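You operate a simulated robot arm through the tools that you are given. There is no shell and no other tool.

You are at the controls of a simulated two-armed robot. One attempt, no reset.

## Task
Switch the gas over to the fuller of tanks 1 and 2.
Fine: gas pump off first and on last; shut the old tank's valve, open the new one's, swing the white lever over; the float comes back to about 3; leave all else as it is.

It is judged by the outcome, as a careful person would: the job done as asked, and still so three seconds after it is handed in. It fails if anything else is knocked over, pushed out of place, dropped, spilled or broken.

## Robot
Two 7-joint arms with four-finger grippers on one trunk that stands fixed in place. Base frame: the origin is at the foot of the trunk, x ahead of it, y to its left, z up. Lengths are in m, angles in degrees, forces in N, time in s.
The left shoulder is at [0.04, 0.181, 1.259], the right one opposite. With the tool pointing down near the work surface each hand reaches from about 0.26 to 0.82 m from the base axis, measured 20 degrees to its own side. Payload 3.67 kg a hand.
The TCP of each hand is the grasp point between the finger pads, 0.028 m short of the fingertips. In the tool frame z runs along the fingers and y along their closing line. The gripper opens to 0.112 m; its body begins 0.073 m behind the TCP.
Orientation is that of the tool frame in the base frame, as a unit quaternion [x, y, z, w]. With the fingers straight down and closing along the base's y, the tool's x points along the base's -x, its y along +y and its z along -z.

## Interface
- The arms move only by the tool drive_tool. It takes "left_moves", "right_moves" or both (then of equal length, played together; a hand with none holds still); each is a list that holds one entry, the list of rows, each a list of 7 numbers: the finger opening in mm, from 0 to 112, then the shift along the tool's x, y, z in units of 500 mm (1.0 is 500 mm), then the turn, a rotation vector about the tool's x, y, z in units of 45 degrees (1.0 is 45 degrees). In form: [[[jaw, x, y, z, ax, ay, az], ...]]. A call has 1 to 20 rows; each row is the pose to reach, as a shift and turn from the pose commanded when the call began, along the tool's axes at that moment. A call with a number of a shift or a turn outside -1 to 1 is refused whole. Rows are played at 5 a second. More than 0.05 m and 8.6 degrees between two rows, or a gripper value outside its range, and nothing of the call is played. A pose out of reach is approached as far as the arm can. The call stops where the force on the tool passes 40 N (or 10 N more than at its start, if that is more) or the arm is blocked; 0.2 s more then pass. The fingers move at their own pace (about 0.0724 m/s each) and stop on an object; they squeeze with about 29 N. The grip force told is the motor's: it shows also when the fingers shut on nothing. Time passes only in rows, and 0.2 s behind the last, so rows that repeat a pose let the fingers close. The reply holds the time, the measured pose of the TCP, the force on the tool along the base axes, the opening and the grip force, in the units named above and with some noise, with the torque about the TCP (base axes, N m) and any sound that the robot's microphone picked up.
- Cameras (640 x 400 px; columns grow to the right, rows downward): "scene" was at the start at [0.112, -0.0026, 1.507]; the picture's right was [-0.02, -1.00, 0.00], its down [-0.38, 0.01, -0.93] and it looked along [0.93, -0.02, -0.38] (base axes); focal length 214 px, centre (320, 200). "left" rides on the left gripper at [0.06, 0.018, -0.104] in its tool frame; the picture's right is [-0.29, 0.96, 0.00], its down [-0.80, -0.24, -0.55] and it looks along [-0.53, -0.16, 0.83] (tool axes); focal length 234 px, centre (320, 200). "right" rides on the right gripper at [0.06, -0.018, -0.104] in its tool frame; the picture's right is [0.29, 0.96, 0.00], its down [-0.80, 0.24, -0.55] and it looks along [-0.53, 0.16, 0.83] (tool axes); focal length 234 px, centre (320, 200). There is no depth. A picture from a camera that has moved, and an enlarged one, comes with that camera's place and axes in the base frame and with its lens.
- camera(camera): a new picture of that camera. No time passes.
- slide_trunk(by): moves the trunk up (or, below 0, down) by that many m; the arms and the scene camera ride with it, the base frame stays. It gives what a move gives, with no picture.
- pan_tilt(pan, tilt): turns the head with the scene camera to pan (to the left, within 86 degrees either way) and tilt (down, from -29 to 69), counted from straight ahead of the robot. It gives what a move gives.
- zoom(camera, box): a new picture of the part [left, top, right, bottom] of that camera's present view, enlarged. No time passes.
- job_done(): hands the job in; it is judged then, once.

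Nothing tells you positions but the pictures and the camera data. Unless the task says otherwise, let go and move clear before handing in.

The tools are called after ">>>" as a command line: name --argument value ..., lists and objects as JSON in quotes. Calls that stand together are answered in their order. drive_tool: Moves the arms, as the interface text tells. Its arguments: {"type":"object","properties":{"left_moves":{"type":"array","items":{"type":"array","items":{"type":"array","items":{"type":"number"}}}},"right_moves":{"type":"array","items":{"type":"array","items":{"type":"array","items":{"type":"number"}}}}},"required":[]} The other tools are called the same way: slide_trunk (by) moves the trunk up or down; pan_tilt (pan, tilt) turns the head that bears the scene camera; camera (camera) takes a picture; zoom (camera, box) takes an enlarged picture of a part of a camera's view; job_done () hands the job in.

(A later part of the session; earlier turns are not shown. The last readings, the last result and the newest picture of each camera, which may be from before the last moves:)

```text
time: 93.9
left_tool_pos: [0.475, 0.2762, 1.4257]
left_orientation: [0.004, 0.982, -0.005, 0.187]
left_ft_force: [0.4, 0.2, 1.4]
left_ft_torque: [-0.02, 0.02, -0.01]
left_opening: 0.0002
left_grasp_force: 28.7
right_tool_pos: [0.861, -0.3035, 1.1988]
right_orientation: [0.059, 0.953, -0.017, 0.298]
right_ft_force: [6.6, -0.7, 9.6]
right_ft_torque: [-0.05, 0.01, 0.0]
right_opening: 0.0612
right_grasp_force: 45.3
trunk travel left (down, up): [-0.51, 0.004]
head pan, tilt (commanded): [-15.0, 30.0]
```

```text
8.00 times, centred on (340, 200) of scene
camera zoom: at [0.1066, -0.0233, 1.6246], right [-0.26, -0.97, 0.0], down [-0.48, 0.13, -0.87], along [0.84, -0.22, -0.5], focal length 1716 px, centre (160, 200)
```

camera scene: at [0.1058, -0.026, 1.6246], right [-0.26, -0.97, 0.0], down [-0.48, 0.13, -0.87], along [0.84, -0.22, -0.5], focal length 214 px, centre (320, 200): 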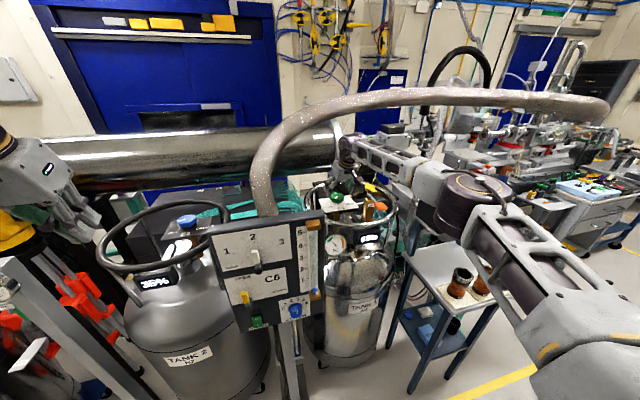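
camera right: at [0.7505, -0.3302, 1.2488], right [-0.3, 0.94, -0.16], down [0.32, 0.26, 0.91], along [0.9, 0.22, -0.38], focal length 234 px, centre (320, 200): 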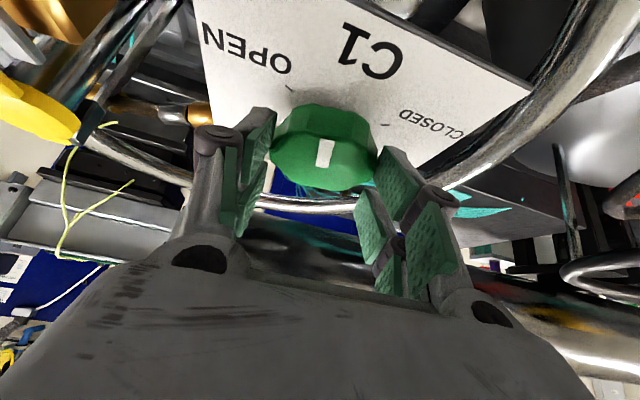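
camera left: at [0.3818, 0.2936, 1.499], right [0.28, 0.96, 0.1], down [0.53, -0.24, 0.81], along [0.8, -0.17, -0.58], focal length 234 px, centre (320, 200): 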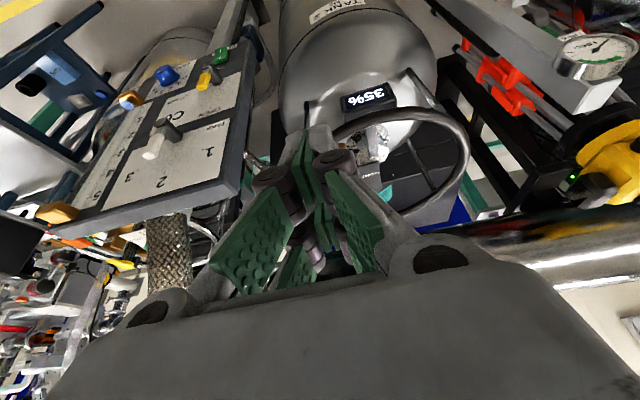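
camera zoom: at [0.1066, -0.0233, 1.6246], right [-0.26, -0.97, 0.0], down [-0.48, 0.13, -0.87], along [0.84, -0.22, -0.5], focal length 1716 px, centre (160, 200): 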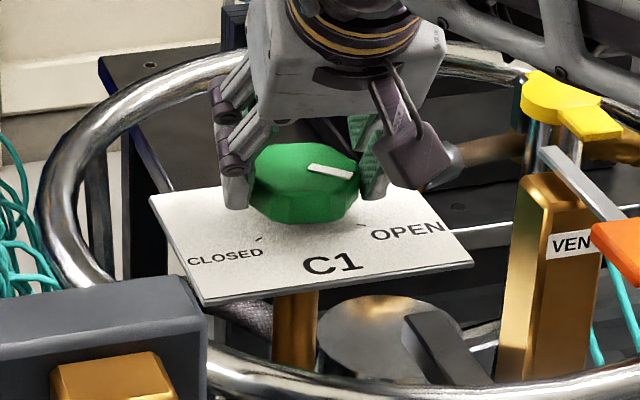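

About 4° short of the OPEN tick. A final 6° to reach the tick or its stop.

>>> drive_tool --right_moves '[[[30, 0, 0, 0, -0.038, 0.0002, -0.0549], [30, 0, 0, 0, -0.076, 0.0004, -0.1098], [30, 0, 0, 0, -0.076, 0.0004, -0.1098]]]'

>>> zoom --camera "right" --box '[220, 60, 440, 240]'

```text
time: 94.7
left_tool_pos: [0.4748, 0.275, 1.4246]
left_orientation: [0.004, 0.982, -0.004, 0.189]
left_ft_force: [0.5, 0.0, -0.3]
left_ft_torque: [0.02, 0.01, 0.02]
left_opening: 0.0
left_grasp_force: 29.4
right_tool_pos: [0.8605, -0.3066, 1.1983]
right_orientation: [0.01, 0.954, -0.002, 0.299]
right_ft_force: [7.8, -4.6, 12.4]
right_ft_torque: [-0.22, 0.18, 0.01]
right_opening: 0.0614
right_grasp_force: 44.9
trunk travel left (down, up): [-0.51, 0.004]
head pan, tilt (commanded): [-15.0, 30.0]
```

```text
2.22 times, centred on (330, 150) of right
camera zoom: at [0.7519, -0.3204, 1.2492], right [-0.22, 0.96, -0.16], down [0.34, 0.23, 0.91], along [0.91, 0.14, -0.38], focal length 520 px, centre (298, 311)
```

zoom: 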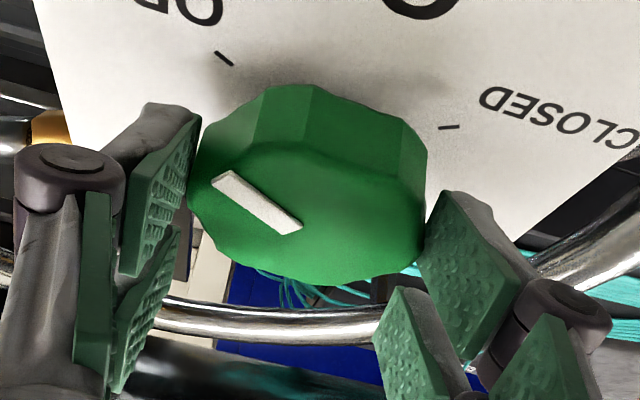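

>>> drive_tool --right_moves '[[[30, 0, 0, 0, -0.0253, 0.0001, -0.0366], [30, 0, 0, 0, -0.0507, 0.0002, -0.0732], [30, 0, 0, 0, -0.0507, 0.0002, -0.0732]]]'

>>> zoom --camera "scene" --box '[310, 175, 370, 225]'

```text
time: 95.5
left_tool_pos: [0.4751, 0.275, 1.4251]
left_orientation: [0.004, 0.982, -0.004, 0.188]
left_ft_force: [-0.5, -0.3, -0.9]
left_ft_torque: [0.03, 0.0, 0.01]
left_opening: 0.0
left_grasp_force: 29.0
right_tool_pos: [0.8595, -0.3049, 1.1992]
right_orientation: [-0.024, 0.954, 0.008, 0.299]
right_ft_force: [9.6, -5.7, 16.2]
right_ft_torque: [-0.52, 0.15, -0.01]
right_opening: 0.0615
right_grasp_force: 44.8
trunk travel left (down, up): [-0.51, 0.004]
head pan, tilt (commanded): [-15.0, 30.0]
```

```text
8.00 times, centred on (340, 200) of scene
camera zoom: at [0.1064, -0.0243, 1.6246], right [-0.26, -0.97, 0.0], down [-0.48, 0.13, -0.87], along [0.84, -0.22, -0.5], focal length 1716 px, centre (160, 200)
```

zoom: 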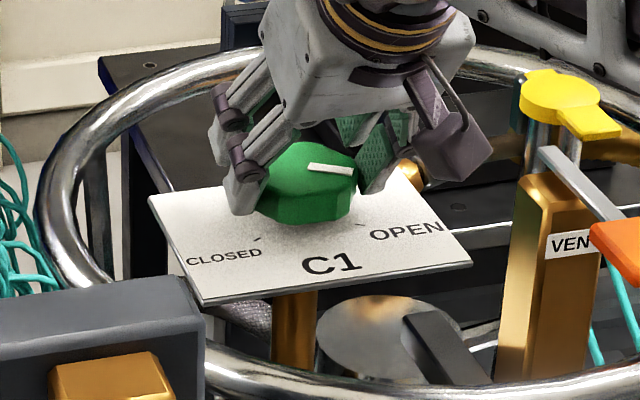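

>>> zoom --camera "right" --box '[220, 60, 440, 240]'

```text
2.22 times, centred on (330, 150) of right
camera zoom: at [0.7532, -0.3283, 1.2491], right [-0.29, 0.94, -0.16], down [0.32, 0.25, 0.91], along [0.9, 0.21, -0.38], focal length 520 px, centre (298, 311)
```

zoom: 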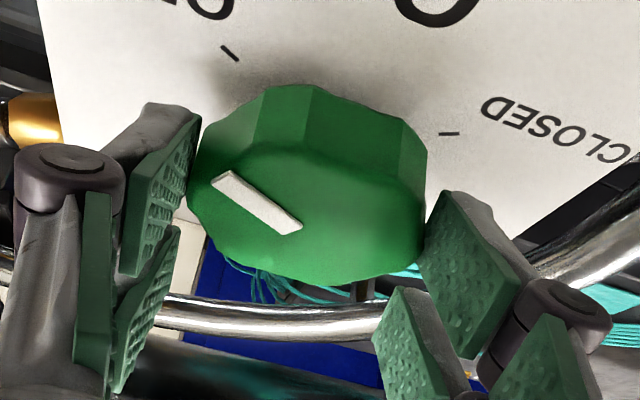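

The stop isn't clearly felt, so I'll release, lift, and look at the mark against the tick unobstructed.

>>> drive_tool --right_moves '[[[60, 0, 0, 0, 0, 0, 0], [105, 0, 0, 0, 0, 0, 0], [105, -0.0285, 0.0, -0.0411, 0, 0, 0], [105, -0.0571, 0.0, -0.0823, 0, 0, 0]]]'

>>> camera --camera "right"

>>> zoom --camera "right" --box '[250, 30, 420, 170]'

>>> zoom --camera "scene" --box '[318, 182, 358, 212]'

```text
time: 96.5
left_tool_pos: [0.4764, 0.2758, 1.4254]
left_orientation: [0.003, 0.982, -0.006, 0.189]
left_ft_force: [0.5, 0.7, -0.4]
left_ft_torque: [0.02, 0.03, 0.04]
left_opening: 0.0
left_grasp_force: 28.7
right_tool_pos: [0.8605, -0.302, 1.2491]
right_orientation: [-0.024, 0.954, 0.009, 0.298]
right_ft_force: [0.3, 0.2, 0.2]
right_ft_torque: [-0.01, -0.01, 0.01]
right_opening: 0.1049
right_grasp_force: 0.0
trunk travel left (down, up): [-0.51, 0.004]
head pan, tilt (commanded): [-15.0, 30.0]
```

```text
taken
camera right: at [0.7536, -0.3257, 1.2995], right [-0.29, 0.94, -0.16], down [0.33, 0.25, 0.91], along [0.9, 0.21, -0.38], focal length 234 px, centre (320, 200)
```

right: 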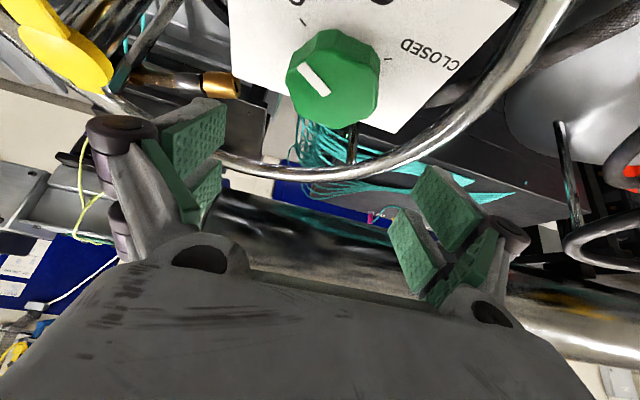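

```text
2.86 times, centred on (335, 100) of right
camera zoom: at [0.7536, -0.3257, 1.2995], right [-0.29, 0.94, -0.16], down [0.33, 0.25, 0.91], along [0.9, 0.21, -0.38], focal length 669 px, centre (277, 486)
```

zoom: 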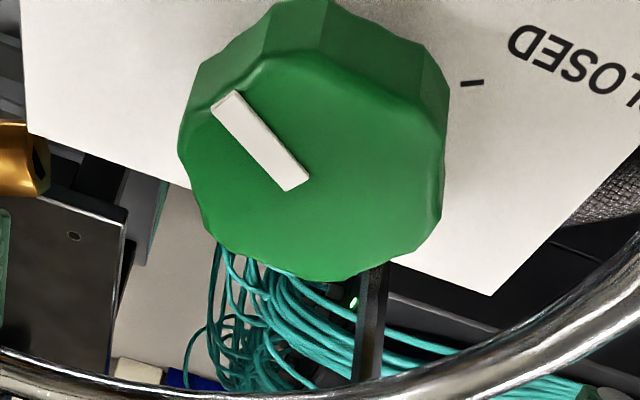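

```text
13.33 times, centred on (338, 197) of scene
camera zoom: at [0.1062, -0.0234, 1.6246], right [-0.26, -0.97, 0.0], down [-0.48, 0.13, -0.87], along [0.84, -0.22, -0.5], focal length 2860 px, centre (80, 240)
```

zoom: 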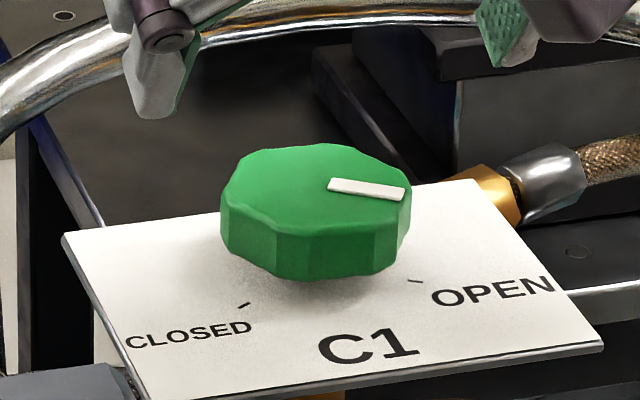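

By careful measurement the mark is at about 32°, with the tick at 30°, so it is 2° short of fully OPEN. I'll re-grip and nudge it the last bit until I feel the stop.

>>> drive_tool --right_moves '[[[105, 0, -0.0054, 0, 0.0759, -0.0004, 0.1095], [105, 0, -0.0054, 0, 0.1517, -0.0007, 0.2191], [105, 0, -0.0054, 0, 0.2276, -0.0011, 0.3286], [105, 0.0191, -0.0054, 0.0281, 0.2276, -0.0011, 0.3286], [105, 0.0383, -0.0054, 0.0561, 0.2276, -0.0011, 0.3286], [105, 0.0574, -0.0054, 0.0842, 0.2276, -0.0011, 0.3286], [80, 0.0574, -0.0054, 0.0842, 0.2276, -0.0011, 0.3286], [40, 0.0574, -0.0054, 0.0842, 0.2276, -0.0011, 0.3286], [30, 0.0574, -0.0054, 0.0842, 0.2276, -0.0011, 0.3286], [30, 0.0574, -0.0054, 0.0842, 0.2276, -0.0011, 0.3286]]]'

>>> zoom --camera "right" --box '[220, 60, 440, 240]'

```text
time: 98.7
left_tool_pos: [0.4751, 0.2777, 1.425]
left_orientation: [0.003, 0.982, -0.005, 0.187]
left_ft_force: [0.9, 0.0, 0.3]
left_ft_torque: [-0.03, 0.0, 0.0]
left_opening: 0.0
left_grasp_force: 28.9
right_tool_pos: [0.8593, -0.304, 1.1995]
right_orientation: [0.124, 0.946, -0.037, 0.297]
right_ft_force: [0.2, 6.5, 0.6]
right_ft_torque: [0.91, -0.14, 0.07]
right_opening: 0.0601
right_grasp_force: 45.4
trunk travel left (down, up): [-0.51, 0.004]
head pan, tilt (commanded): [-15.0, 30.0]
```

```text
2.22 times, centred on (330, 150) of right
camera zoom: at [0.7504, -0.2927, 1.2492], right [0.02, 0.99, -0.16], down [0.39, 0.14, 0.91], along [0.92, -0.08, -0.38], focal length 520 px, centre (298, 311)
```

zoom: 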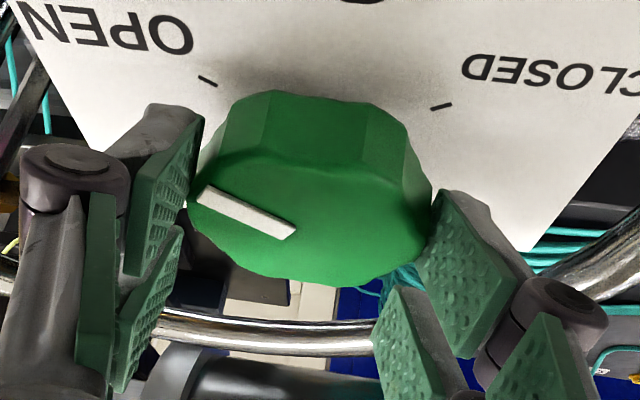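

>>> drive_tool --right_moves '[[[30, 0, 0, 0, -0.038, 0.0002, -0.0547], [30, 0, 0, 0, -0.0761, 0.0005, -0.1094], [30, 0, 0, 0, -0.0761, 0.0005, -0.1094]]]'

>>> zoom --camera "right" --box '[220, 60, 440, 240]'

```text
time: 99.5
left_tool_pos: [0.4764, 0.2773, 1.4241]
left_orientation: [0.002, 0.982, -0.005, 0.188]
left_ft_force: [0.4, 1.7, 0.1]
left_ft_torque: [0.03, 0.02, -0.01]
left_opening: 0.0
left_grasp_force: 29.3
right_tool_pos: [0.8603, -0.3055, 1.1979]
right_orientation: [0.075, 0.952, -0.021, 0.297]
right_ft_force: [3.9, 9.8, 1.2]
right_ft_torque: [1.05, -0.06, -1.67]
right_opening: 0.0607
right_grasp_force: 45.2
trunk travel left (down, up): [-0.51, 0.004]
head pan, tilt (commanded): [-15.0, 30.0]
```

```text
2.22 times, centred on (330, 150) of right
camera zoom: at [0.7511, -0.3048, 1.2491], right [-0.08, 0.98, -0.16], down [0.37, 0.18, 0.91], along [0.92, 0.02, -0.38], focal length 520 px, centre (298, 311)
```

zoom: 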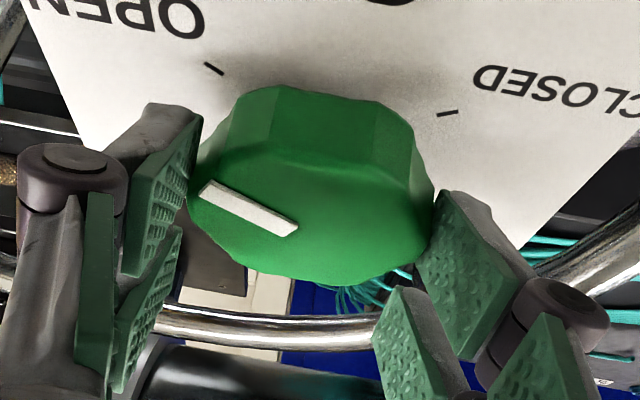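

The torque rose to 1.7 N·m, so C1 is at its OPEN stop. Releasing and lifting.

>>> drive_tool --right_moves '[[[60, 0, 0, 0, 0, 0, 0], [105, 0, 0, 0, 0, 0, 0], [105, -0.0228, 0.0002, -0.033, 0, 0, 0], [105, -0.0455, 0.0004, -0.0659, 0, 0, 0]]]'

>>> zoom --camera "right" --box '[250, 30, 420, 170]'

>>> zoom --camera "scene" --box '[318, 182, 358, 212]'

```text
time: 100.5
left_tool_pos: [0.4749, 0.2756, 1.4239]
left_orientation: [0.004, 0.982, -0.005, 0.189]
left_ft_force: [0.1, 0.6, -0.8]
left_ft_torque: [0.0, 0.01, -0.01]
left_opening: 0.0001
left_grasp_force: 29.4
right_tool_pos: [0.8598, -0.3057, 1.2378]
right_orientation: [0.076, 0.952, -0.022, 0.297]
right_ft_force: [0.6, 0.8, 0.1]
right_ft_torque: [-0.02, 0.02, 0.01]
right_opening: 0.1049
right_grasp_force: 0.0
trunk travel left (down, up): [-0.51, 0.004]
head pan, tilt (commanded): [-15.0, 30.0]
```

```text
2.86 times, centred on (335, 100) of right
camera zoom: at [0.75, -0.3055, 1.2876], right [-0.08, 0.98, -0.16], down [0.37, 0.18, 0.91], along [0.92, 0.02, -0.38], focal length 669 px, centre (277, 486)
```

zoom: 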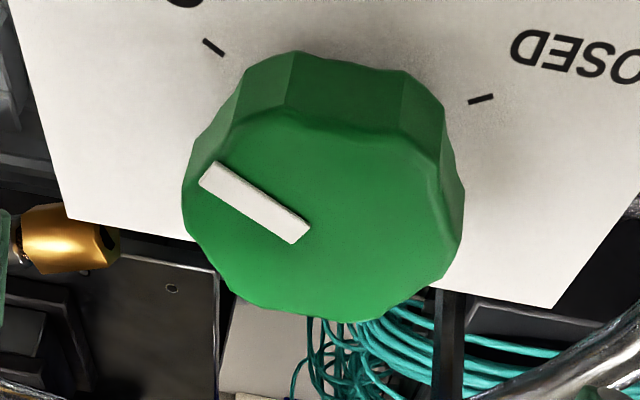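

```text
13.33 times, centred on (338, 197) of scene
camera zoom: at [0.1063, -0.0237, 1.6246], right [-0.26, -0.97, 0.0], down [-0.48, 0.13, -0.87], along [0.84, -0.22, -0.5], focal length 2860 px, centre (80, 240)
```

zoom: 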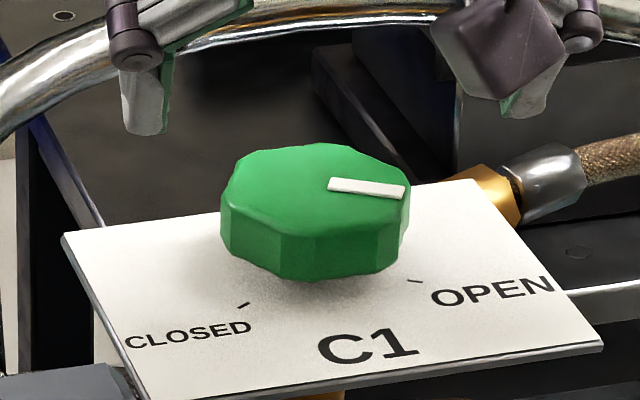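

C1 is fully OPEN. Now I'll withdraw the right hand back out with its fingers closing, passing low under the hose.

>>> drive_tool --right_moves '[[[60, 0.0026, 0.0198, -0.0018, 0, 0, 0], [30, 0.0568, 0.0116, -0.0445, 0, 0, 0], [0, 0.1135, 0.0034, -0.0891, 0, 0, 0], [0, 0.1703, -0.0047, -0.1336, 0, 0, 0], [0, 0.227, -0.0129, -0.1782, 0, 0, 0], [0, 0.2838, -0.0211, -0.2227, 0, 0, 0], [0, 0.3406, -0.0293, -0.2672, 0, 0, 0], [0, 0.3973, -0.0375, -0.3118, 0, 0, 0], [0, 0.4541, -0.0456, -0.3563, 0, 0, 0], [0, 0.5108, -0.0538, -0.4009, 0, 0, 0], [0, 0.5676, -0.062, -0.4454, 0, 0, 0]]]'

>>> pan_tilt --pan 0 --tilt 40

>>> camera --camera "scene"

```text
time: 102.9
left_tool_pos: [0.4731, 0.2756, 1.4264]
left_orientation: [0.004, 0.982, -0.006, 0.188]
left_ft_force: [-0.5, 0.4, -0.1]
left_ft_torque: [-0.04, -0.04, -0.04]
left_opening: 0.0
left_grasp_force: 29.2
right_tool_pos: [0.4993, -0.2802, 1.2597]
right_orientation: [0.075, 0.951, -0.021, 0.299]
right_ft_force: [-0.6, -0.2, 0.4]
right_ft_torque: [0.0, 0.0, -0.02]
right_opening: 0.0001
right_grasp_force: 28.9
trunk travel left (down, up): [-0.51, 0.004]
head pan, tilt (commanded): [-15.0, 30.0]
```

```text
time: 103.7
left_tool_pos: [0.4747, 0.2751, 1.4253]
left_orientation: [0.003, 0.982, -0.005, 0.188]
left_ft_force: [0.5, 1.2, 0.1]
left_ft_torque: [0.02, 0.0, 0.03]
left_opening: 0.0
left_grasp_force: 28.9
right_tool_pos: [0.501, -0.2795, 1.2579]
right_orientation: [0.076, 0.951, -0.021, 0.298]
right_ft_force: [0.2, 0.6, 0.0]
right_ft_torque: [0.01, 0.03, -0.03]
right_opening: 0.0001
right_grasp_force: 28.6
trunk travel left (down, up): [-0.51, 0.004]
head pan, tilt (commanded): [0.0, 40.0]
```

```text
taken
camera scene: at [0.1044, -0.0006, 1.6093], right [0.0, -1.0, 0.0], down [-0.64, 0.0, -0.77], along [0.77, 0.0, -0.64], focal length 214 px, centre (320, 200)
```

scene: 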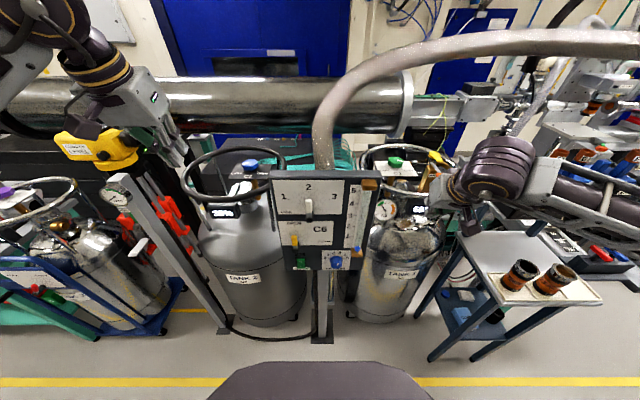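

C1's valve is open and the right hand is back out. Next is the white lever: I'll bring the left hand in front of the panel, to the right of the lever, still standing off.

>>> drive_tool --left_moves '[[[0, 0.017, -0.0586, 0.038, 0, -0.0454, 0], [0, 0.034, -0.1171, 0.076, 0, -0.0909, 0], [0, 0.051, -0.1757, 0.114, 0, -0.1363, 0], [0, 0.068, -0.2342, 0.152, 0, -0.1818, 0], [0, 0.085, -0.2928, 0.19, 0, -0.2272, 0], [0, 0.102, -0.3513, 0.228, 0, -0.2727, 0], [0, 0.119, -0.4099, 0.266, 0, -0.3181, 0], [0, 0.136, -0.4684, 0.304, 0, -0.3636, 0], [0, 0.153, -0.527, 0.342, 0, -0.409, 0]]]'

>>> camera --camera "left"

>>> camera --camera "scene"

```text
time: 105.7
left_tool_pos: [0.4658, 0.01, 1.2373]
left_orientation: [0.002, 0.939, -0.005, 0.344]
left_ft_force: [-0.7, -0.4, -0.2]
left_ft_torque: [0.03, -0.01, 0.02]
left_opening: 0.0
left_grasp_force: 28.7
right_tool_pos: [0.503, -0.28, 1.2579]
right_orientation: [0.076, 0.951, -0.021, 0.297]
right_ft_force: [-0.5, 0.3, -1.0]
right_ft_torque: [-0.03, -0.02, -0.01]
right_opening: 0.0
right_grasp_force: 29.3
trunk travel left (down, up): [-0.51, 0.004]
head pan, tilt (commanded): [0.0, 40.0]
```

```text
taken
camera left: at [0.3527, 0.0282, 1.2779], right [0.23, 0.96, 0.18], down [0.25, -0.23, 0.94], along [0.94, -0.17, -0.29], focal length 234 px, centre (320, 200)
```

left: 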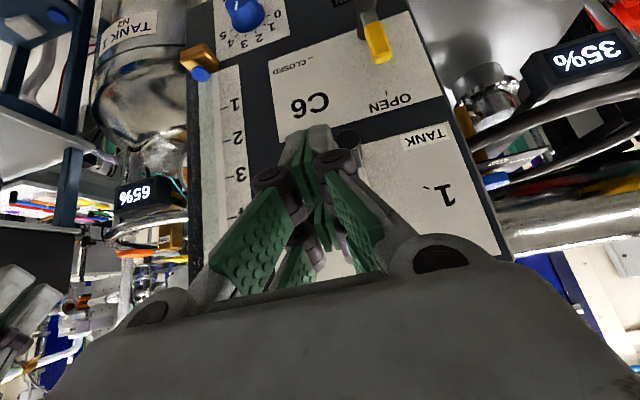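

```text
taken
camera scene: at [0.1047, -0.0025, 1.6092], right [0.0, -1.0, 0.0], down [-0.64, 0.0, -0.77], along [0.77, 0.0, -0.64], focal length 214 px, centre (320, 200)
```

scene: 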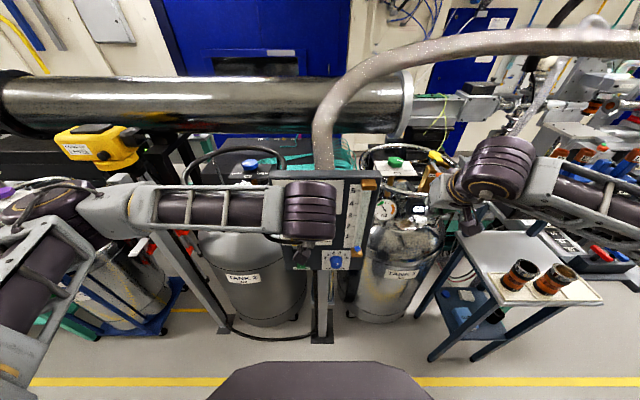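

The left hand is in place but its wrist hides the lever from the head camera. I'll yaw the right hand so its camera can watch the lever from the side.

>>> drive_tool --right_moves '[[[0, 0.03, 0, -0.02, -0.0884, 0.0008, -0.1276], [0, 0.06, 0, -0.04, -0.1768, 0.0016, -0.2552], [0, 0.09, 0, -0.06, -0.2652, 0.0024, -0.3828], [0, 0.09, 0, -0.06, -0.3536, 0.0032, -0.5104], [0, 0.09, 0, -0.06, -0.442, 0.004, -0.638]]]'

>>> camera --camera "right"

```text
time: 106.9
left_tool_pos: [0.4638, 0.0118, 1.2369]
left_orientation: [0.003, 0.939, -0.006, 0.343]
left_ft_force: [-0.7, -0.3, -0.2]
left_ft_torque: [-0.01, 0.0, 0.0]
left_opening: 0.0
left_grasp_force: 28.8
right_tool_pos: [0.4465, -0.2739, 1.2569]
right_orientation: [-0.214, 0.93, 0.068, 0.291]
right_ft_force: [0.9, 1.1, -0.4]
right_ft_torque: [-0.02, 0.02, 0.02]
right_opening: 0.0
right_grasp_force: 28.6
right hand out of reach, approached as far as the arm can: row 3
trunk travel left (down, up): [-0.51, 0.004]
head pan, tilt (commanded): [0.0, 40.0]
```

```text
taken
camera right: at [0.3577, -0.3362, 1.3077], right [-0.63, 0.76, -0.16], down [0.2, 0.36, 0.91], along [0.75, 0.54, -0.38], focal length 234 px, centre (320, 200)
```

right: 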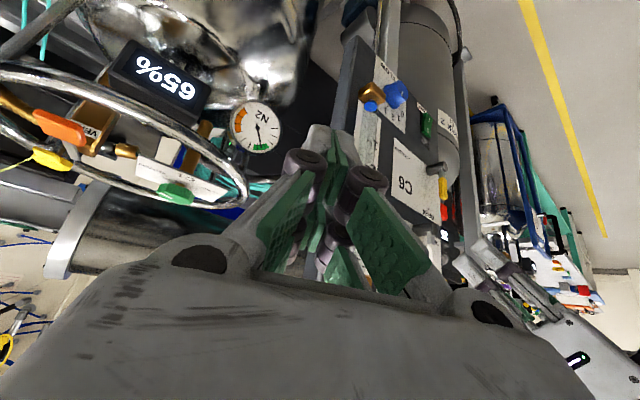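

>>> zoom --camera "right" --box '[380, 150, 560, 320]'

```text
2.35 times, centred on (470, 235) of right
camera zoom: at [0.3577, -0.3362, 1.3077], right [-0.63, 0.76, -0.16], down [0.2, 0.36, 0.91], along [0.75, 0.54, -0.38], focal length 551 px, centre (-33, 118)
```

zoom: 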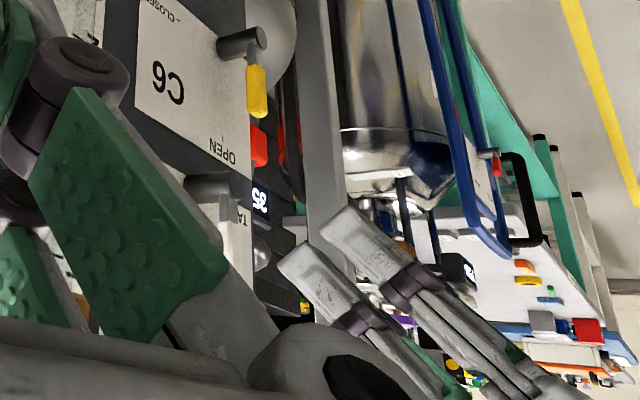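

>>> drive_tool --right_moves '[[[0, 0, 0, 0, 0.095, -0.0003, 0.1369], [0, 0, 0, 0, 0.1901, -0.0006, 0.2738]]]'

>>> camera --camera "right"

>>> zoom --camera "right" --box '[420, 150, 600, 320]'

```text
time: 107.5
left_tool_pos: [0.4647, 0.0113, 1.2377]
left_orientation: [0.003, 0.94, -0.005, 0.341]
left_ft_force: [-0.8, 0.1, -0.1]
left_ft_torque: [0.04, 0.01, -0.02]
left_opening: 0.0
left_grasp_force: 29.1
right_tool_pos: [0.4555, -0.2749, 1.2572]
right_orientation: [-0.089, 0.951, 0.03, 0.296]
right_ft_force: [0.2, -0.3, 0.0]
right_ft_torque: [0.01, -0.02, 0.01]
right_opening: 0.0
right_grasp_force: 29.0
right hand out of reach, approached as far as the arm can: row 2
trunk travel left (down, up): [-0.51, 0.004]
head pan, tilt (commanded): [0.0, 40.0]
```

```text
taken
camera right: at [0.3524, -0.3116, 1.3089], right [-0.41, 0.9, -0.16], down [0.29, 0.3, 0.91], along [0.86, 0.33, -0.38], focal length 234 px, centre (320, 200)
```

right: 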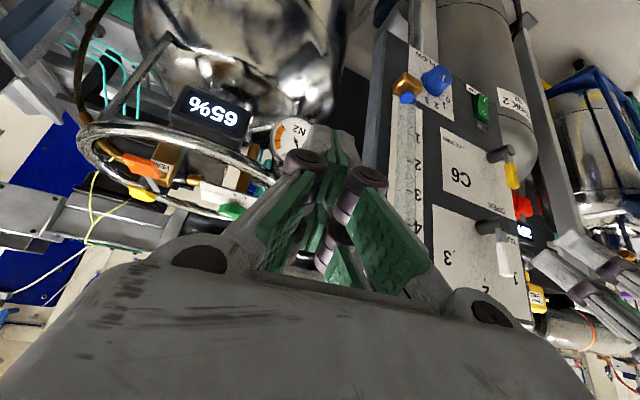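

```text
2.35 times, centred on (510, 235) of right
camera zoom: at [0.3524, -0.3116, 1.3089], right [-0.41, 0.9, -0.16], down [0.29, 0.3, 0.91], along [0.86, 0.33, -0.38], focal length 551 px, centre (-127, 118)
```

zoom: 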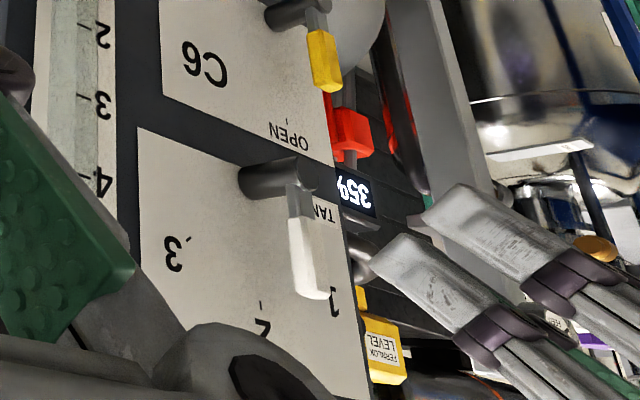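

Now the right camera sees the lever and the left fingertips well. The handle's tip is at about (0.54, 0.029, 1.243). I'll shift the left fingers to the right of the handle and move in beside it.

>>> drive_tool --left_moves '[[[0, 0.005, -0.039, 0.0066, 0, 0, 0], [0, 0.005, -0.039, 0.0066, 0, 0, 0], [0, -0.0241, -0.0387, 0.0309, 0, 0, 0], [0, -0.0533, -0.0383, 0.0553, 0, 0, 0], [0, -0.0824, -0.038, 0.0796, 0, 0, 0]]]'

>>> zoom --camera "right" --box '[420, 150, 600, 320]'

>>> camera --camera "left"

```text
time: 108.7
left_tool_pos: [0.5217, -0.0081, 1.2355]
left_orientation: [0.002, 0.94, -0.007, 0.342]
left_ft_force: [-0.5, 0.2, -0.6]
left_ft_torque: [0.01, -0.03, -0.01]
left_opening: 0.0
left_grasp_force: 29.4
right_tool_pos: [0.4561, -0.274, 1.2579]
right_orientation: [-0.091, 0.95, 0.03, 0.296]
right_ft_force: [-0.1, 0.5, 0.1]
right_ft_torque: [-0.01, -0.02, 0.01]
right_opening: 0.0002
right_grasp_force: 29.4
trunk travel left (down, up): [-0.51, 0.004]
head pan, tilt (commanded): [0.0, 40.0]
```

```text
2.35 times, centred on (510, 235) of right
camera zoom: at [0.3521, -0.3115, 1.3091], right [-0.41, 0.9, -0.16], down [0.29, 0.3, 0.91], along [0.86, 0.33, -0.38], focal length 551 px, centre (-127, 118)
```

zoom: 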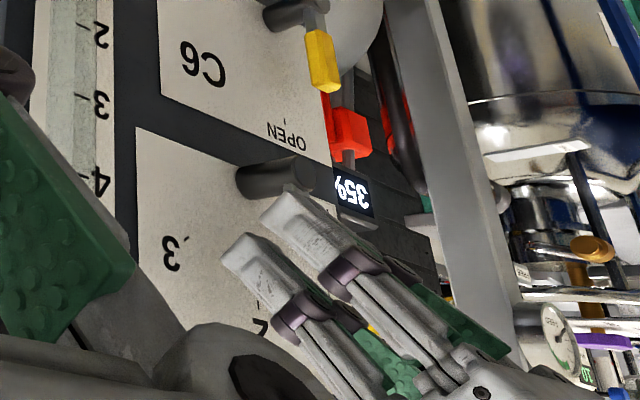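

```text
taken
camera left: at [0.4096, 0.0095, 1.2761], right [0.23, 0.96, 0.18], down [0.25, -0.23, 0.94], along [0.94, -0.17, -0.3], focal length 234 px, centre (320, 200)
```

left: 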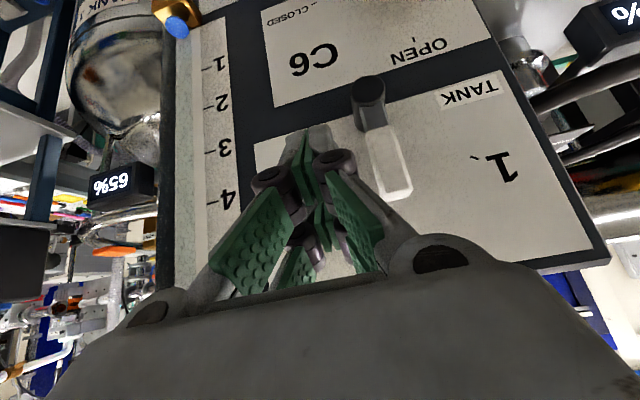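

The fingers are right beside the handle on its -y side. Now I'll push gently toward position 1 (+y), first part of the way.

>>> drive_tool --left_moves '[[[0, 0, 0.019, 0, 0, 0, 0], [0, 0, 0.038, -0.0005, 0, 0, 0], [0, 0, 0.057, -0.001, 0, 0, 0], [0, 0, 0.076, -0.001, 0, 0, 0]]]'

>>> zoom --camera "right" --box '[420, 150, 600, 320]'

>>> camera --camera "left"

```text
time: 109.7
left_tool_pos: [0.5226, 0.0295, 1.2362]
left_orientation: [0.002, 0.939, -0.006, 0.343]
left_ft_force: [0.2, -0.6, 0.7]
left_ft_torque: [0.0, 0.03, 0.02]
left_opening: 0.0
left_grasp_force: 29.4
right_tool_pos: [0.4545, -0.274, 1.2581]
right_orientation: [-0.09, 0.95, 0.029, 0.296]
right_ft_force: [0.0, 0.6, 0.1]
right_ft_torque: [0.02, 0.01, 0.02]
right_opening: 0.0
right_grasp_force: 29.1
trunk travel left (down, up): [-0.51, 0.004]
head pan, tilt (commanded): [0.0, 40.0]
```

```text
2.35 times, centred on (510, 235) of right
camera zoom: at [0.3515, -0.3111, 1.3093], right [-0.41, 0.9, -0.16], down [0.29, 0.3, 0.91], along [0.86, 0.33, -0.38], focal length 551 px, centre (-127, 118)
```

zoom: 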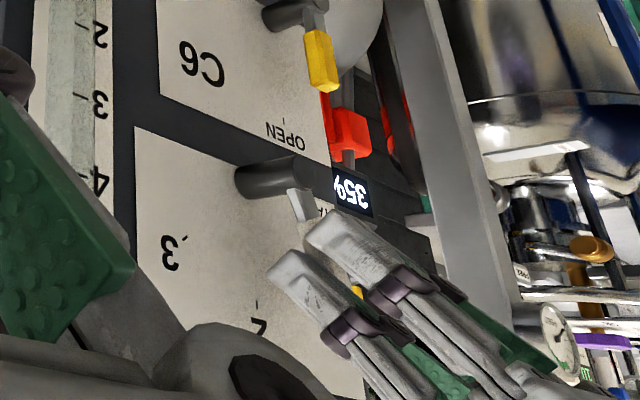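

```text
taken
camera left: at [0.4092, 0.0478, 1.2769], right [0.23, 0.96, 0.18], down [0.25, -0.23, 0.94], along [0.94, -0.17, -0.29], focal length 234 px, centre (320, 200)
```

left: 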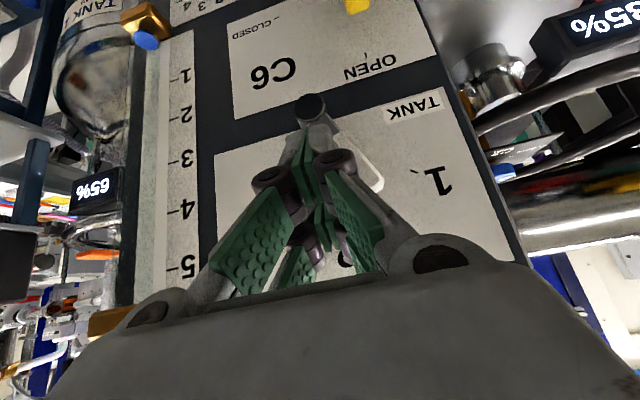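

The handle is swinging toward 1. Continuing.

>>> drive_tool --left_moves '[[[0, 0, 0.015, 0, 0, 0, 0], [0, 0, 0.03, 0, 0, 0, 0], [0, 0, 0.044, 0, 0, 0, 0]]]'

>>> camera --camera "left"

>>> zoom --camera "scene" --box '[250, 150, 390, 270]'

```text
time: 110.5
left_tool_pos: [0.5213, 0.0509, 1.2361]
left_orientation: [0.003, 0.94, -0.006, 0.342]
left_ft_force: [0.7, -0.2, 0.4]
left_ft_torque: [-0.03, -0.03, -0.01]
left_opening: 0.0
left_grasp_force: 28.7
right_tool_pos: [0.4549, -0.2745, 1.258]
right_orientation: [-0.091, 0.95, 0.031, 0.296]
right_ft_force: [0.3, 0.2, -0.2]
right_ft_torque: [0.0, -0.02, -0.03]
right_opening: 0.0004
right_grasp_force: 29.4
trunk travel left (down, up): [-0.51, 0.004]
head pan, tilt (commanded): [0.0, 40.0]
```

```text
taken
camera left: at [0.4089, 0.0694, 1.2764], right [0.23, 0.96, 0.18], down [0.25, -0.23, 0.94], along [0.94, -0.17, -0.29], focal length 234 px, centre (320, 200)
```

left: 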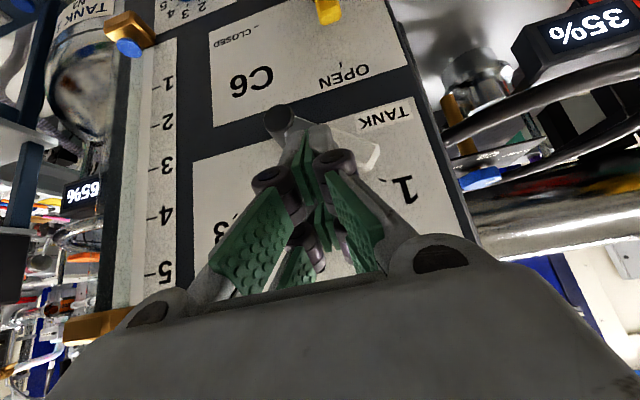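

```text
3.33 times, centred on (320, 210) of scene
camera zoom: at [0.1042, -0.0004, 1.6092], right [0.0, -1.0, 0.0], down [-0.64, 0.0, -0.77], along [0.77, 0.0, -0.64], focal length 715 px, centre (320, 167)
```

zoom: 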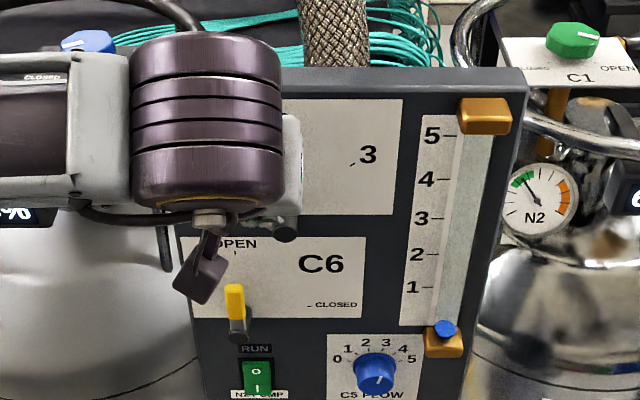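

>>> zoom --camera "left" --box '[220, 80, 460, 250]'

>>> zoom --camera "right" --box '[420, 150, 600, 320]'

```text
2.35 times, centred on (340, 165) of left
camera zoom: at [0.4089, 0.0694, 1.2764], right [0.23, 0.96, 0.18], down [0.25, -0.23, 0.94], along [0.94, -0.17, -0.29], focal length 551 px, centre (273, 282)
```

zoom: 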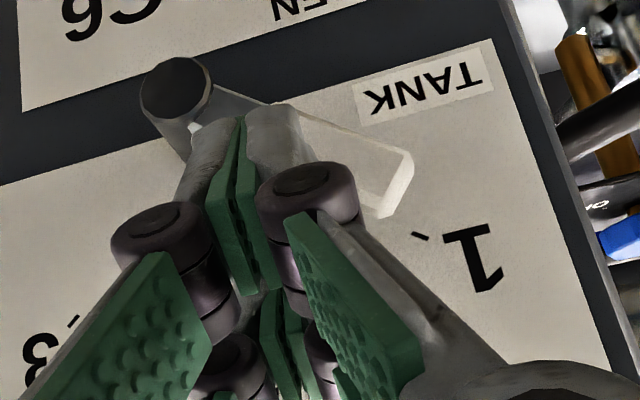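

```text
2.35 times, centred on (510, 235) of right
camera zoom: at [0.3516, -0.3113, 1.3092], right [-0.41, 0.9, -0.16], down [0.29, 0.3, 0.91], along [0.86, 0.33, -0.38], focal length 551 px, centre (-127, 118)
```

zoom: 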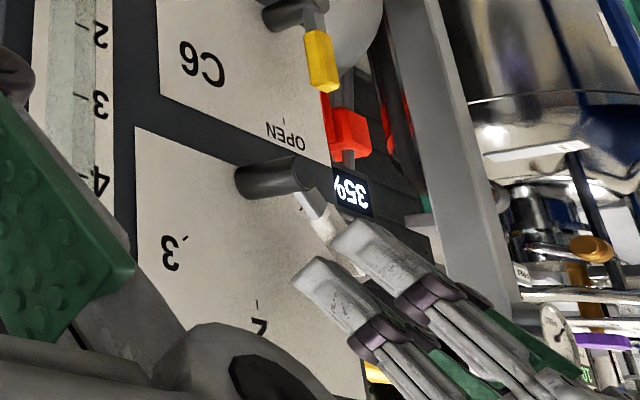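

The lever measures 50° against the tick's 49.5°, so it sits on position 1. I'll ease the fingers off and withdraw straight back.

>>> drive_tool --left_moves '[[[0, 0, -0.008, 0, 0, 0, 0], [0, 0.04, -0.008, -0.034, 0, 0, 0], [0, 0.08, -0.008, -0.067, 0, 0, 0], [0, 0.1074, -0.008, -0.09, 0, 0, 0]]]'

>>> camera --camera "left"

>>> zoom --camera "right" --box '[420, 150, 600, 320]'

```text
time: 111.5
left_tool_pos: [0.4514, 0.0493, 1.236]
left_orientation: [0.002, 0.939, -0.005, 0.343]
left_ft_force: [0.6, 0.1, 0.1]
left_ft_torque: [0.03, 0.03, -0.02]
left_opening: 0.0
left_grasp_force: 29.5
right_tool_pos: [0.4544, -0.2743, 1.2576]
right_orientation: [-0.091, 0.95, 0.03, 0.296]
right_ft_force: [0.1, -0.3, 0.4]
right_ft_torque: [0.02, -0.04, 0.05]
right_opening: 0.0
right_grasp_force: 29.2
trunk travel left (down, up): [-0.51, 0.004]
head pan, tilt (commanded): [0.0, 40.0]
```

```text
taken
camera left: at [0.3399, 0.0668, 1.2765], right [0.23, 0.96, 0.18], down [0.25, -0.23, 0.94], along [0.94, -0.17, -0.29], focal length 234 px, centre (320, 200)
```

left: 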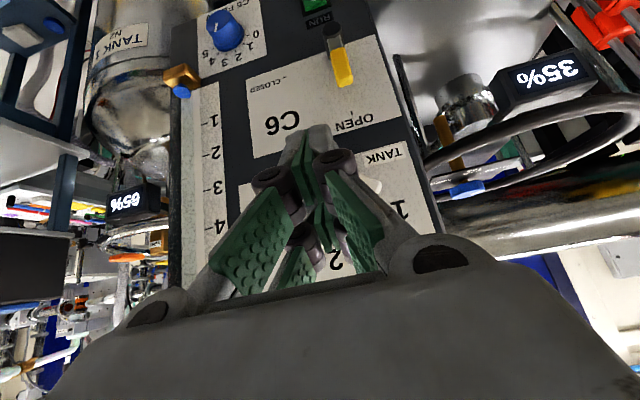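

```text
2.35 times, centred on (510, 235) of right
camera zoom: at [0.3517, -0.3117, 1.3091], right [-0.41, 0.9, -0.16], down [0.29, 0.3, 0.91], along [0.86, 0.33, -0.38], focal length 551 px, centre (-127, 118)
```

zoom: 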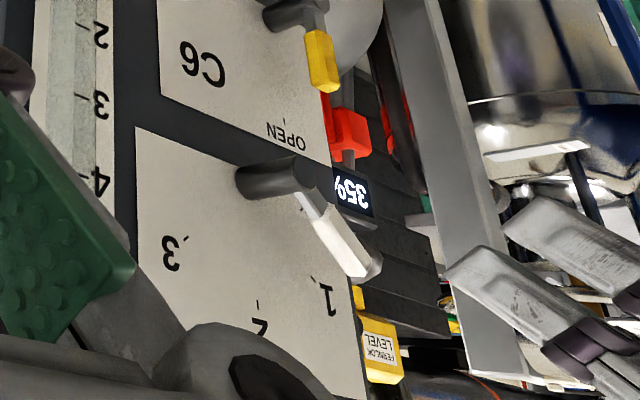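

The lever points at 1. Last step is the pump: I'll lower the left hand to a stand-off in front of the rocker's lower "I" end.

>>> drive_tool --left_moves '[[[0, 0.0457, 0.005, 0.0554, 0, 0, 0], [0, 0.0914, 0.0099, 0.1107, 0, 0, 0], [0, 0.1371, 0.0149, 0.1661, 0, 0, 0], [0, 0.1828, 0.0198, 0.2214, 0, 0, 0], [0, 0.2286, 0.0248, 0.2768, 0, 0, 0], [0, 0.2743, 0.0297, 0.3321, 0, 0, 0], [0, 0.32, 0.0347, 0.3875, 0, 0, 0], [0, 0.3657, 0.0396, 0.4428, 0, 0, 0], [0, 0.4114, 0.0446, 0.4982, 0, 0, 0]]]'

>>> zoom --camera "scene" --box '[250, 150, 390, 270]'

>>> zoom --camera "left" --box '[200, 60, 460, 300]'

```text
time: 113.5
left_tool_pos: [0.4571, 0.067, 0.9154]
left_orientation: [0.002, 0.94, -0.005, 0.342]
left_ft_force: [-0.6, 0.1, -0.5]
left_ft_torque: [-0.01, -0.02, -0.03]
left_opening: 0.0
left_grasp_force: 29.0
right_tool_pos: [0.4555, -0.275, 1.2577]
right_orientation: [-0.09, 0.951, 0.03, 0.296]
right_ft_force: [-0.3, -0.2, -1.0]
right_ft_torque: [0.01, 0.01, 0.0]
right_opening: 0.0
right_grasp_force: 28.9
trunk travel left (down, up): [-0.51, 0.004]
head pan, tilt (commanded): [0.0, 40.0]
```

```text
3.33 times, centred on (320, 210) of scene
camera zoom: at [0.1053, -0.0023, 1.6092], right [0.0, -1.0, 0.0], down [-0.64, 0.0, -0.77], along [0.77, 0.0, -0.64], focal length 715 px, centre (320, 167)
```

zoom: 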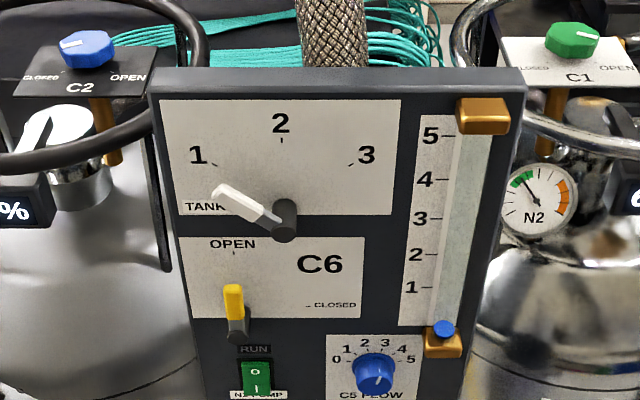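

```text
1.67 times, centred on (330, 180) of left
camera zoom: at [0.3438, 0.0844, 0.955], right [0.23, 0.96, 0.18], down [0.25, -0.23, 0.94], along [0.94, -0.17, -0.29], focal length 390 px, centre (303, 233)
```

zoom: 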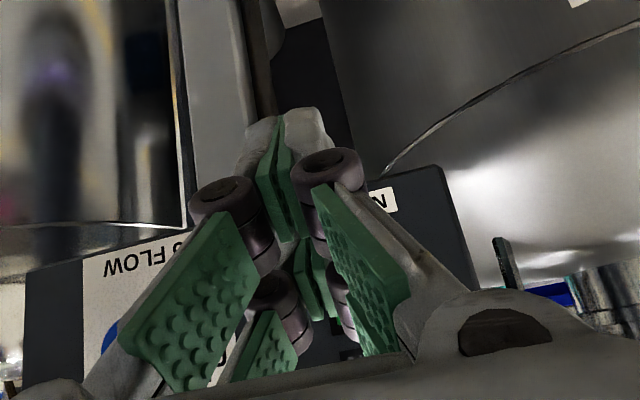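

The rocker is ahead of the left fingertips. Before pressing, I'll double-check the lever's angle, now unobstructed.

>>> zoom --camera "scene" --box '[280, 170, 350, 220]'

>>> zoom --camera "right" --box '[460, 190, 560, 290]'

```text
8.00 times, centred on (315, 195) of scene
camera zoom: at [0.1053, -0.0023, 1.6092], right [0.0, -1.0, 0.0], down [-0.64, 0.0, -0.77], along [0.77, 0.0, -0.64], focal length 1716 px, centre (360, 240)
```

zoom: 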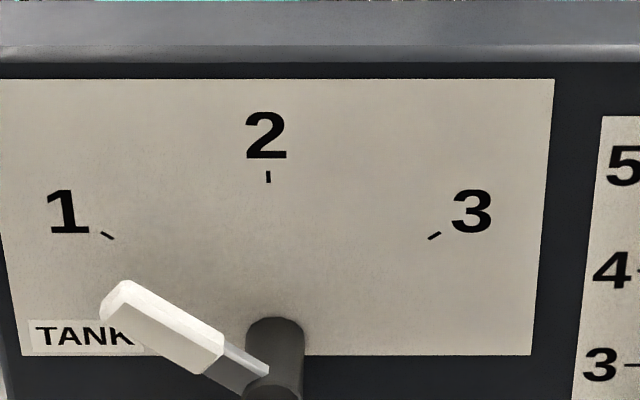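

```text
4.00 times, centred on (510, 240) of right
camera zoom: at [0.3525, -0.3128, 1.3086], right [-0.41, 0.9, -0.16], down [0.29, 0.3, 0.91], along [0.86, 0.33, -0.38], focal length 937 px, centre (-440, 40)
```

zoom: 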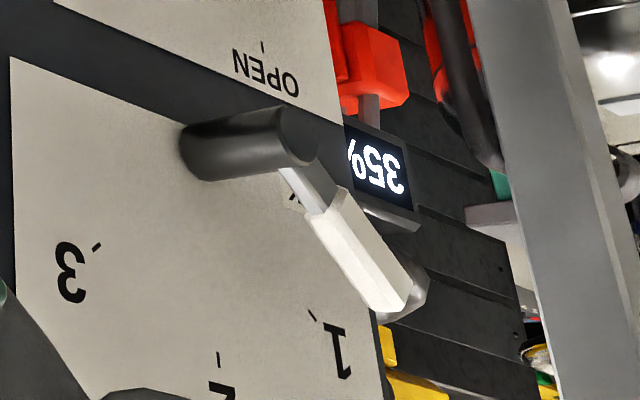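

The lever's centreline is at 51°, aligned with tick 1. Now I'll press the rocker's "I" end gently.

>>> drive_tool --left_moves '[[[0, -0.0254, 0.0013, 0.0248, 0, 0, 0], [0, -0.0508, 0.0027, 0.0496, 0, 0, 0], [0, -0.0762, 0.004, 0.0744, 0, 0, 0], [0, -0.0823, 0.004, 0.0795, 0, 0, 0], [0, -0.0885, 0.004, 0.0847, 0, 0, 0], [0, -0.0946, 0.004, 0.0898, 0, 0, 0]]]'

>>> zoom --camera "scene" --box '[250, 150, 390, 270]'

```text
time: 114.9
left_tool_pos: [0.5212, 0.0691, 0.9083]
left_orientation: [0.003, 0.939, -0.006, 0.343]
left_ft_force: [0.3, 0.0, 0.6]
left_ft_torque: [-0.03, 0.02, 0.02]
left_opening: 0.0
left_grasp_force: 29.1
right_tool_pos: [0.4551, -0.2742, 1.2581]
right_orientation: [-0.09, 0.951, 0.03, 0.296]
right_ft_force: [0.9, 0.2, 0.0]
right_ft_torque: [-0.01, 0.02, 0.0]
right_opening: 0.0002
right_grasp_force: 29.0
trunk travel left (down, up): [-0.51, 0.004]
head pan, tilt (commanded): [0.0, 40.0]
```

```text
3.33 times, centred on (320, 210) of scene
camera zoom: at [0.1043, -0.0005, 1.6092], right [0.0, -1.0, 0.0], down [-0.64, 0.0, -0.77], along [0.77, 0.0, -0.64], focal length 715 px, centre (320, 167)
```

zoom: 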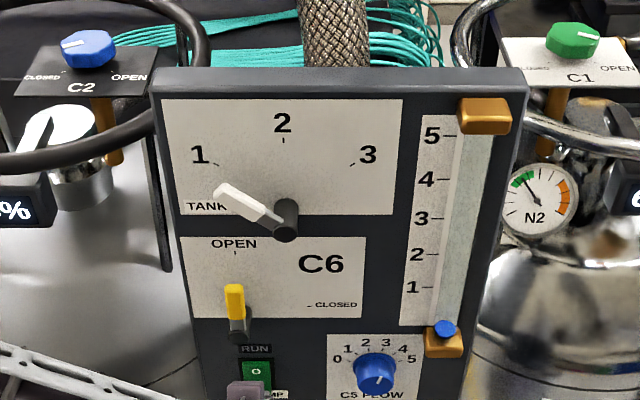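

>>> drive_tool --left_moves '[[[0, -0.01, 0, 0.0005, 0, 0, 0], [0, -0.0162, 0, 0.0056, 0, 0, 0], [0, -0.0223, 0, 0.0108, 0, 0, 0]]]'

>>> zoom --camera "scene" --box '[250, 150, 390, 270]'

```text
time: 115.7
left_tool_pos: [0.5259, 0.0676, 0.9107]
left_orientation: [0.003, 0.94, -0.006, 0.34]
left_ft_force: [-27.2, 1.9, 4.0]
left_ft_torque: [-0.11, -0.02, 0.1]
left_opening: 0.0058
left_grasp_force: 35.4
right_tool_pos: [0.4524, -0.2727, 1.2588]
right_orientation: [-0.091, 0.95, 0.03, 0.296]
right_ft_force: [0.0, -0.2, 0.2]
right_ft_torque: [0.04, -0.01, -0.04]
right_opening: 0.0
right_grasp_force: 28.8
trunk travel left (down, up): [-0.51, 0.004]
head pan, tilt (commanded): [0.0, 40.0]
```

```text
3.33 times, centred on (320, 210) of scene
camera zoom: at [0.0993, -0.0005, 1.6096], right [0.0, -1.0, 0.0], down [-0.64, 0.0, -0.77], along [0.77, 0.0, -0.64], focal length 715 px, centre (320, 167)
```

zoom: 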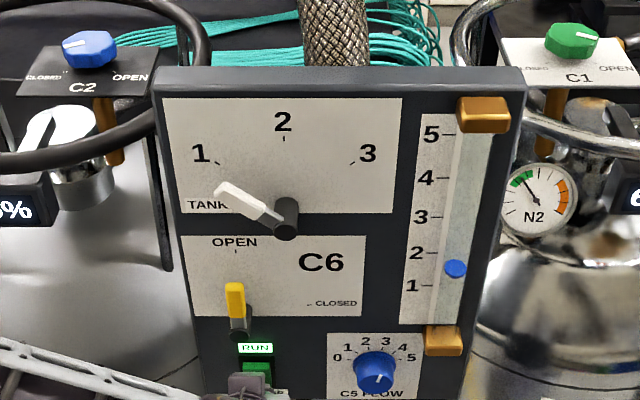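

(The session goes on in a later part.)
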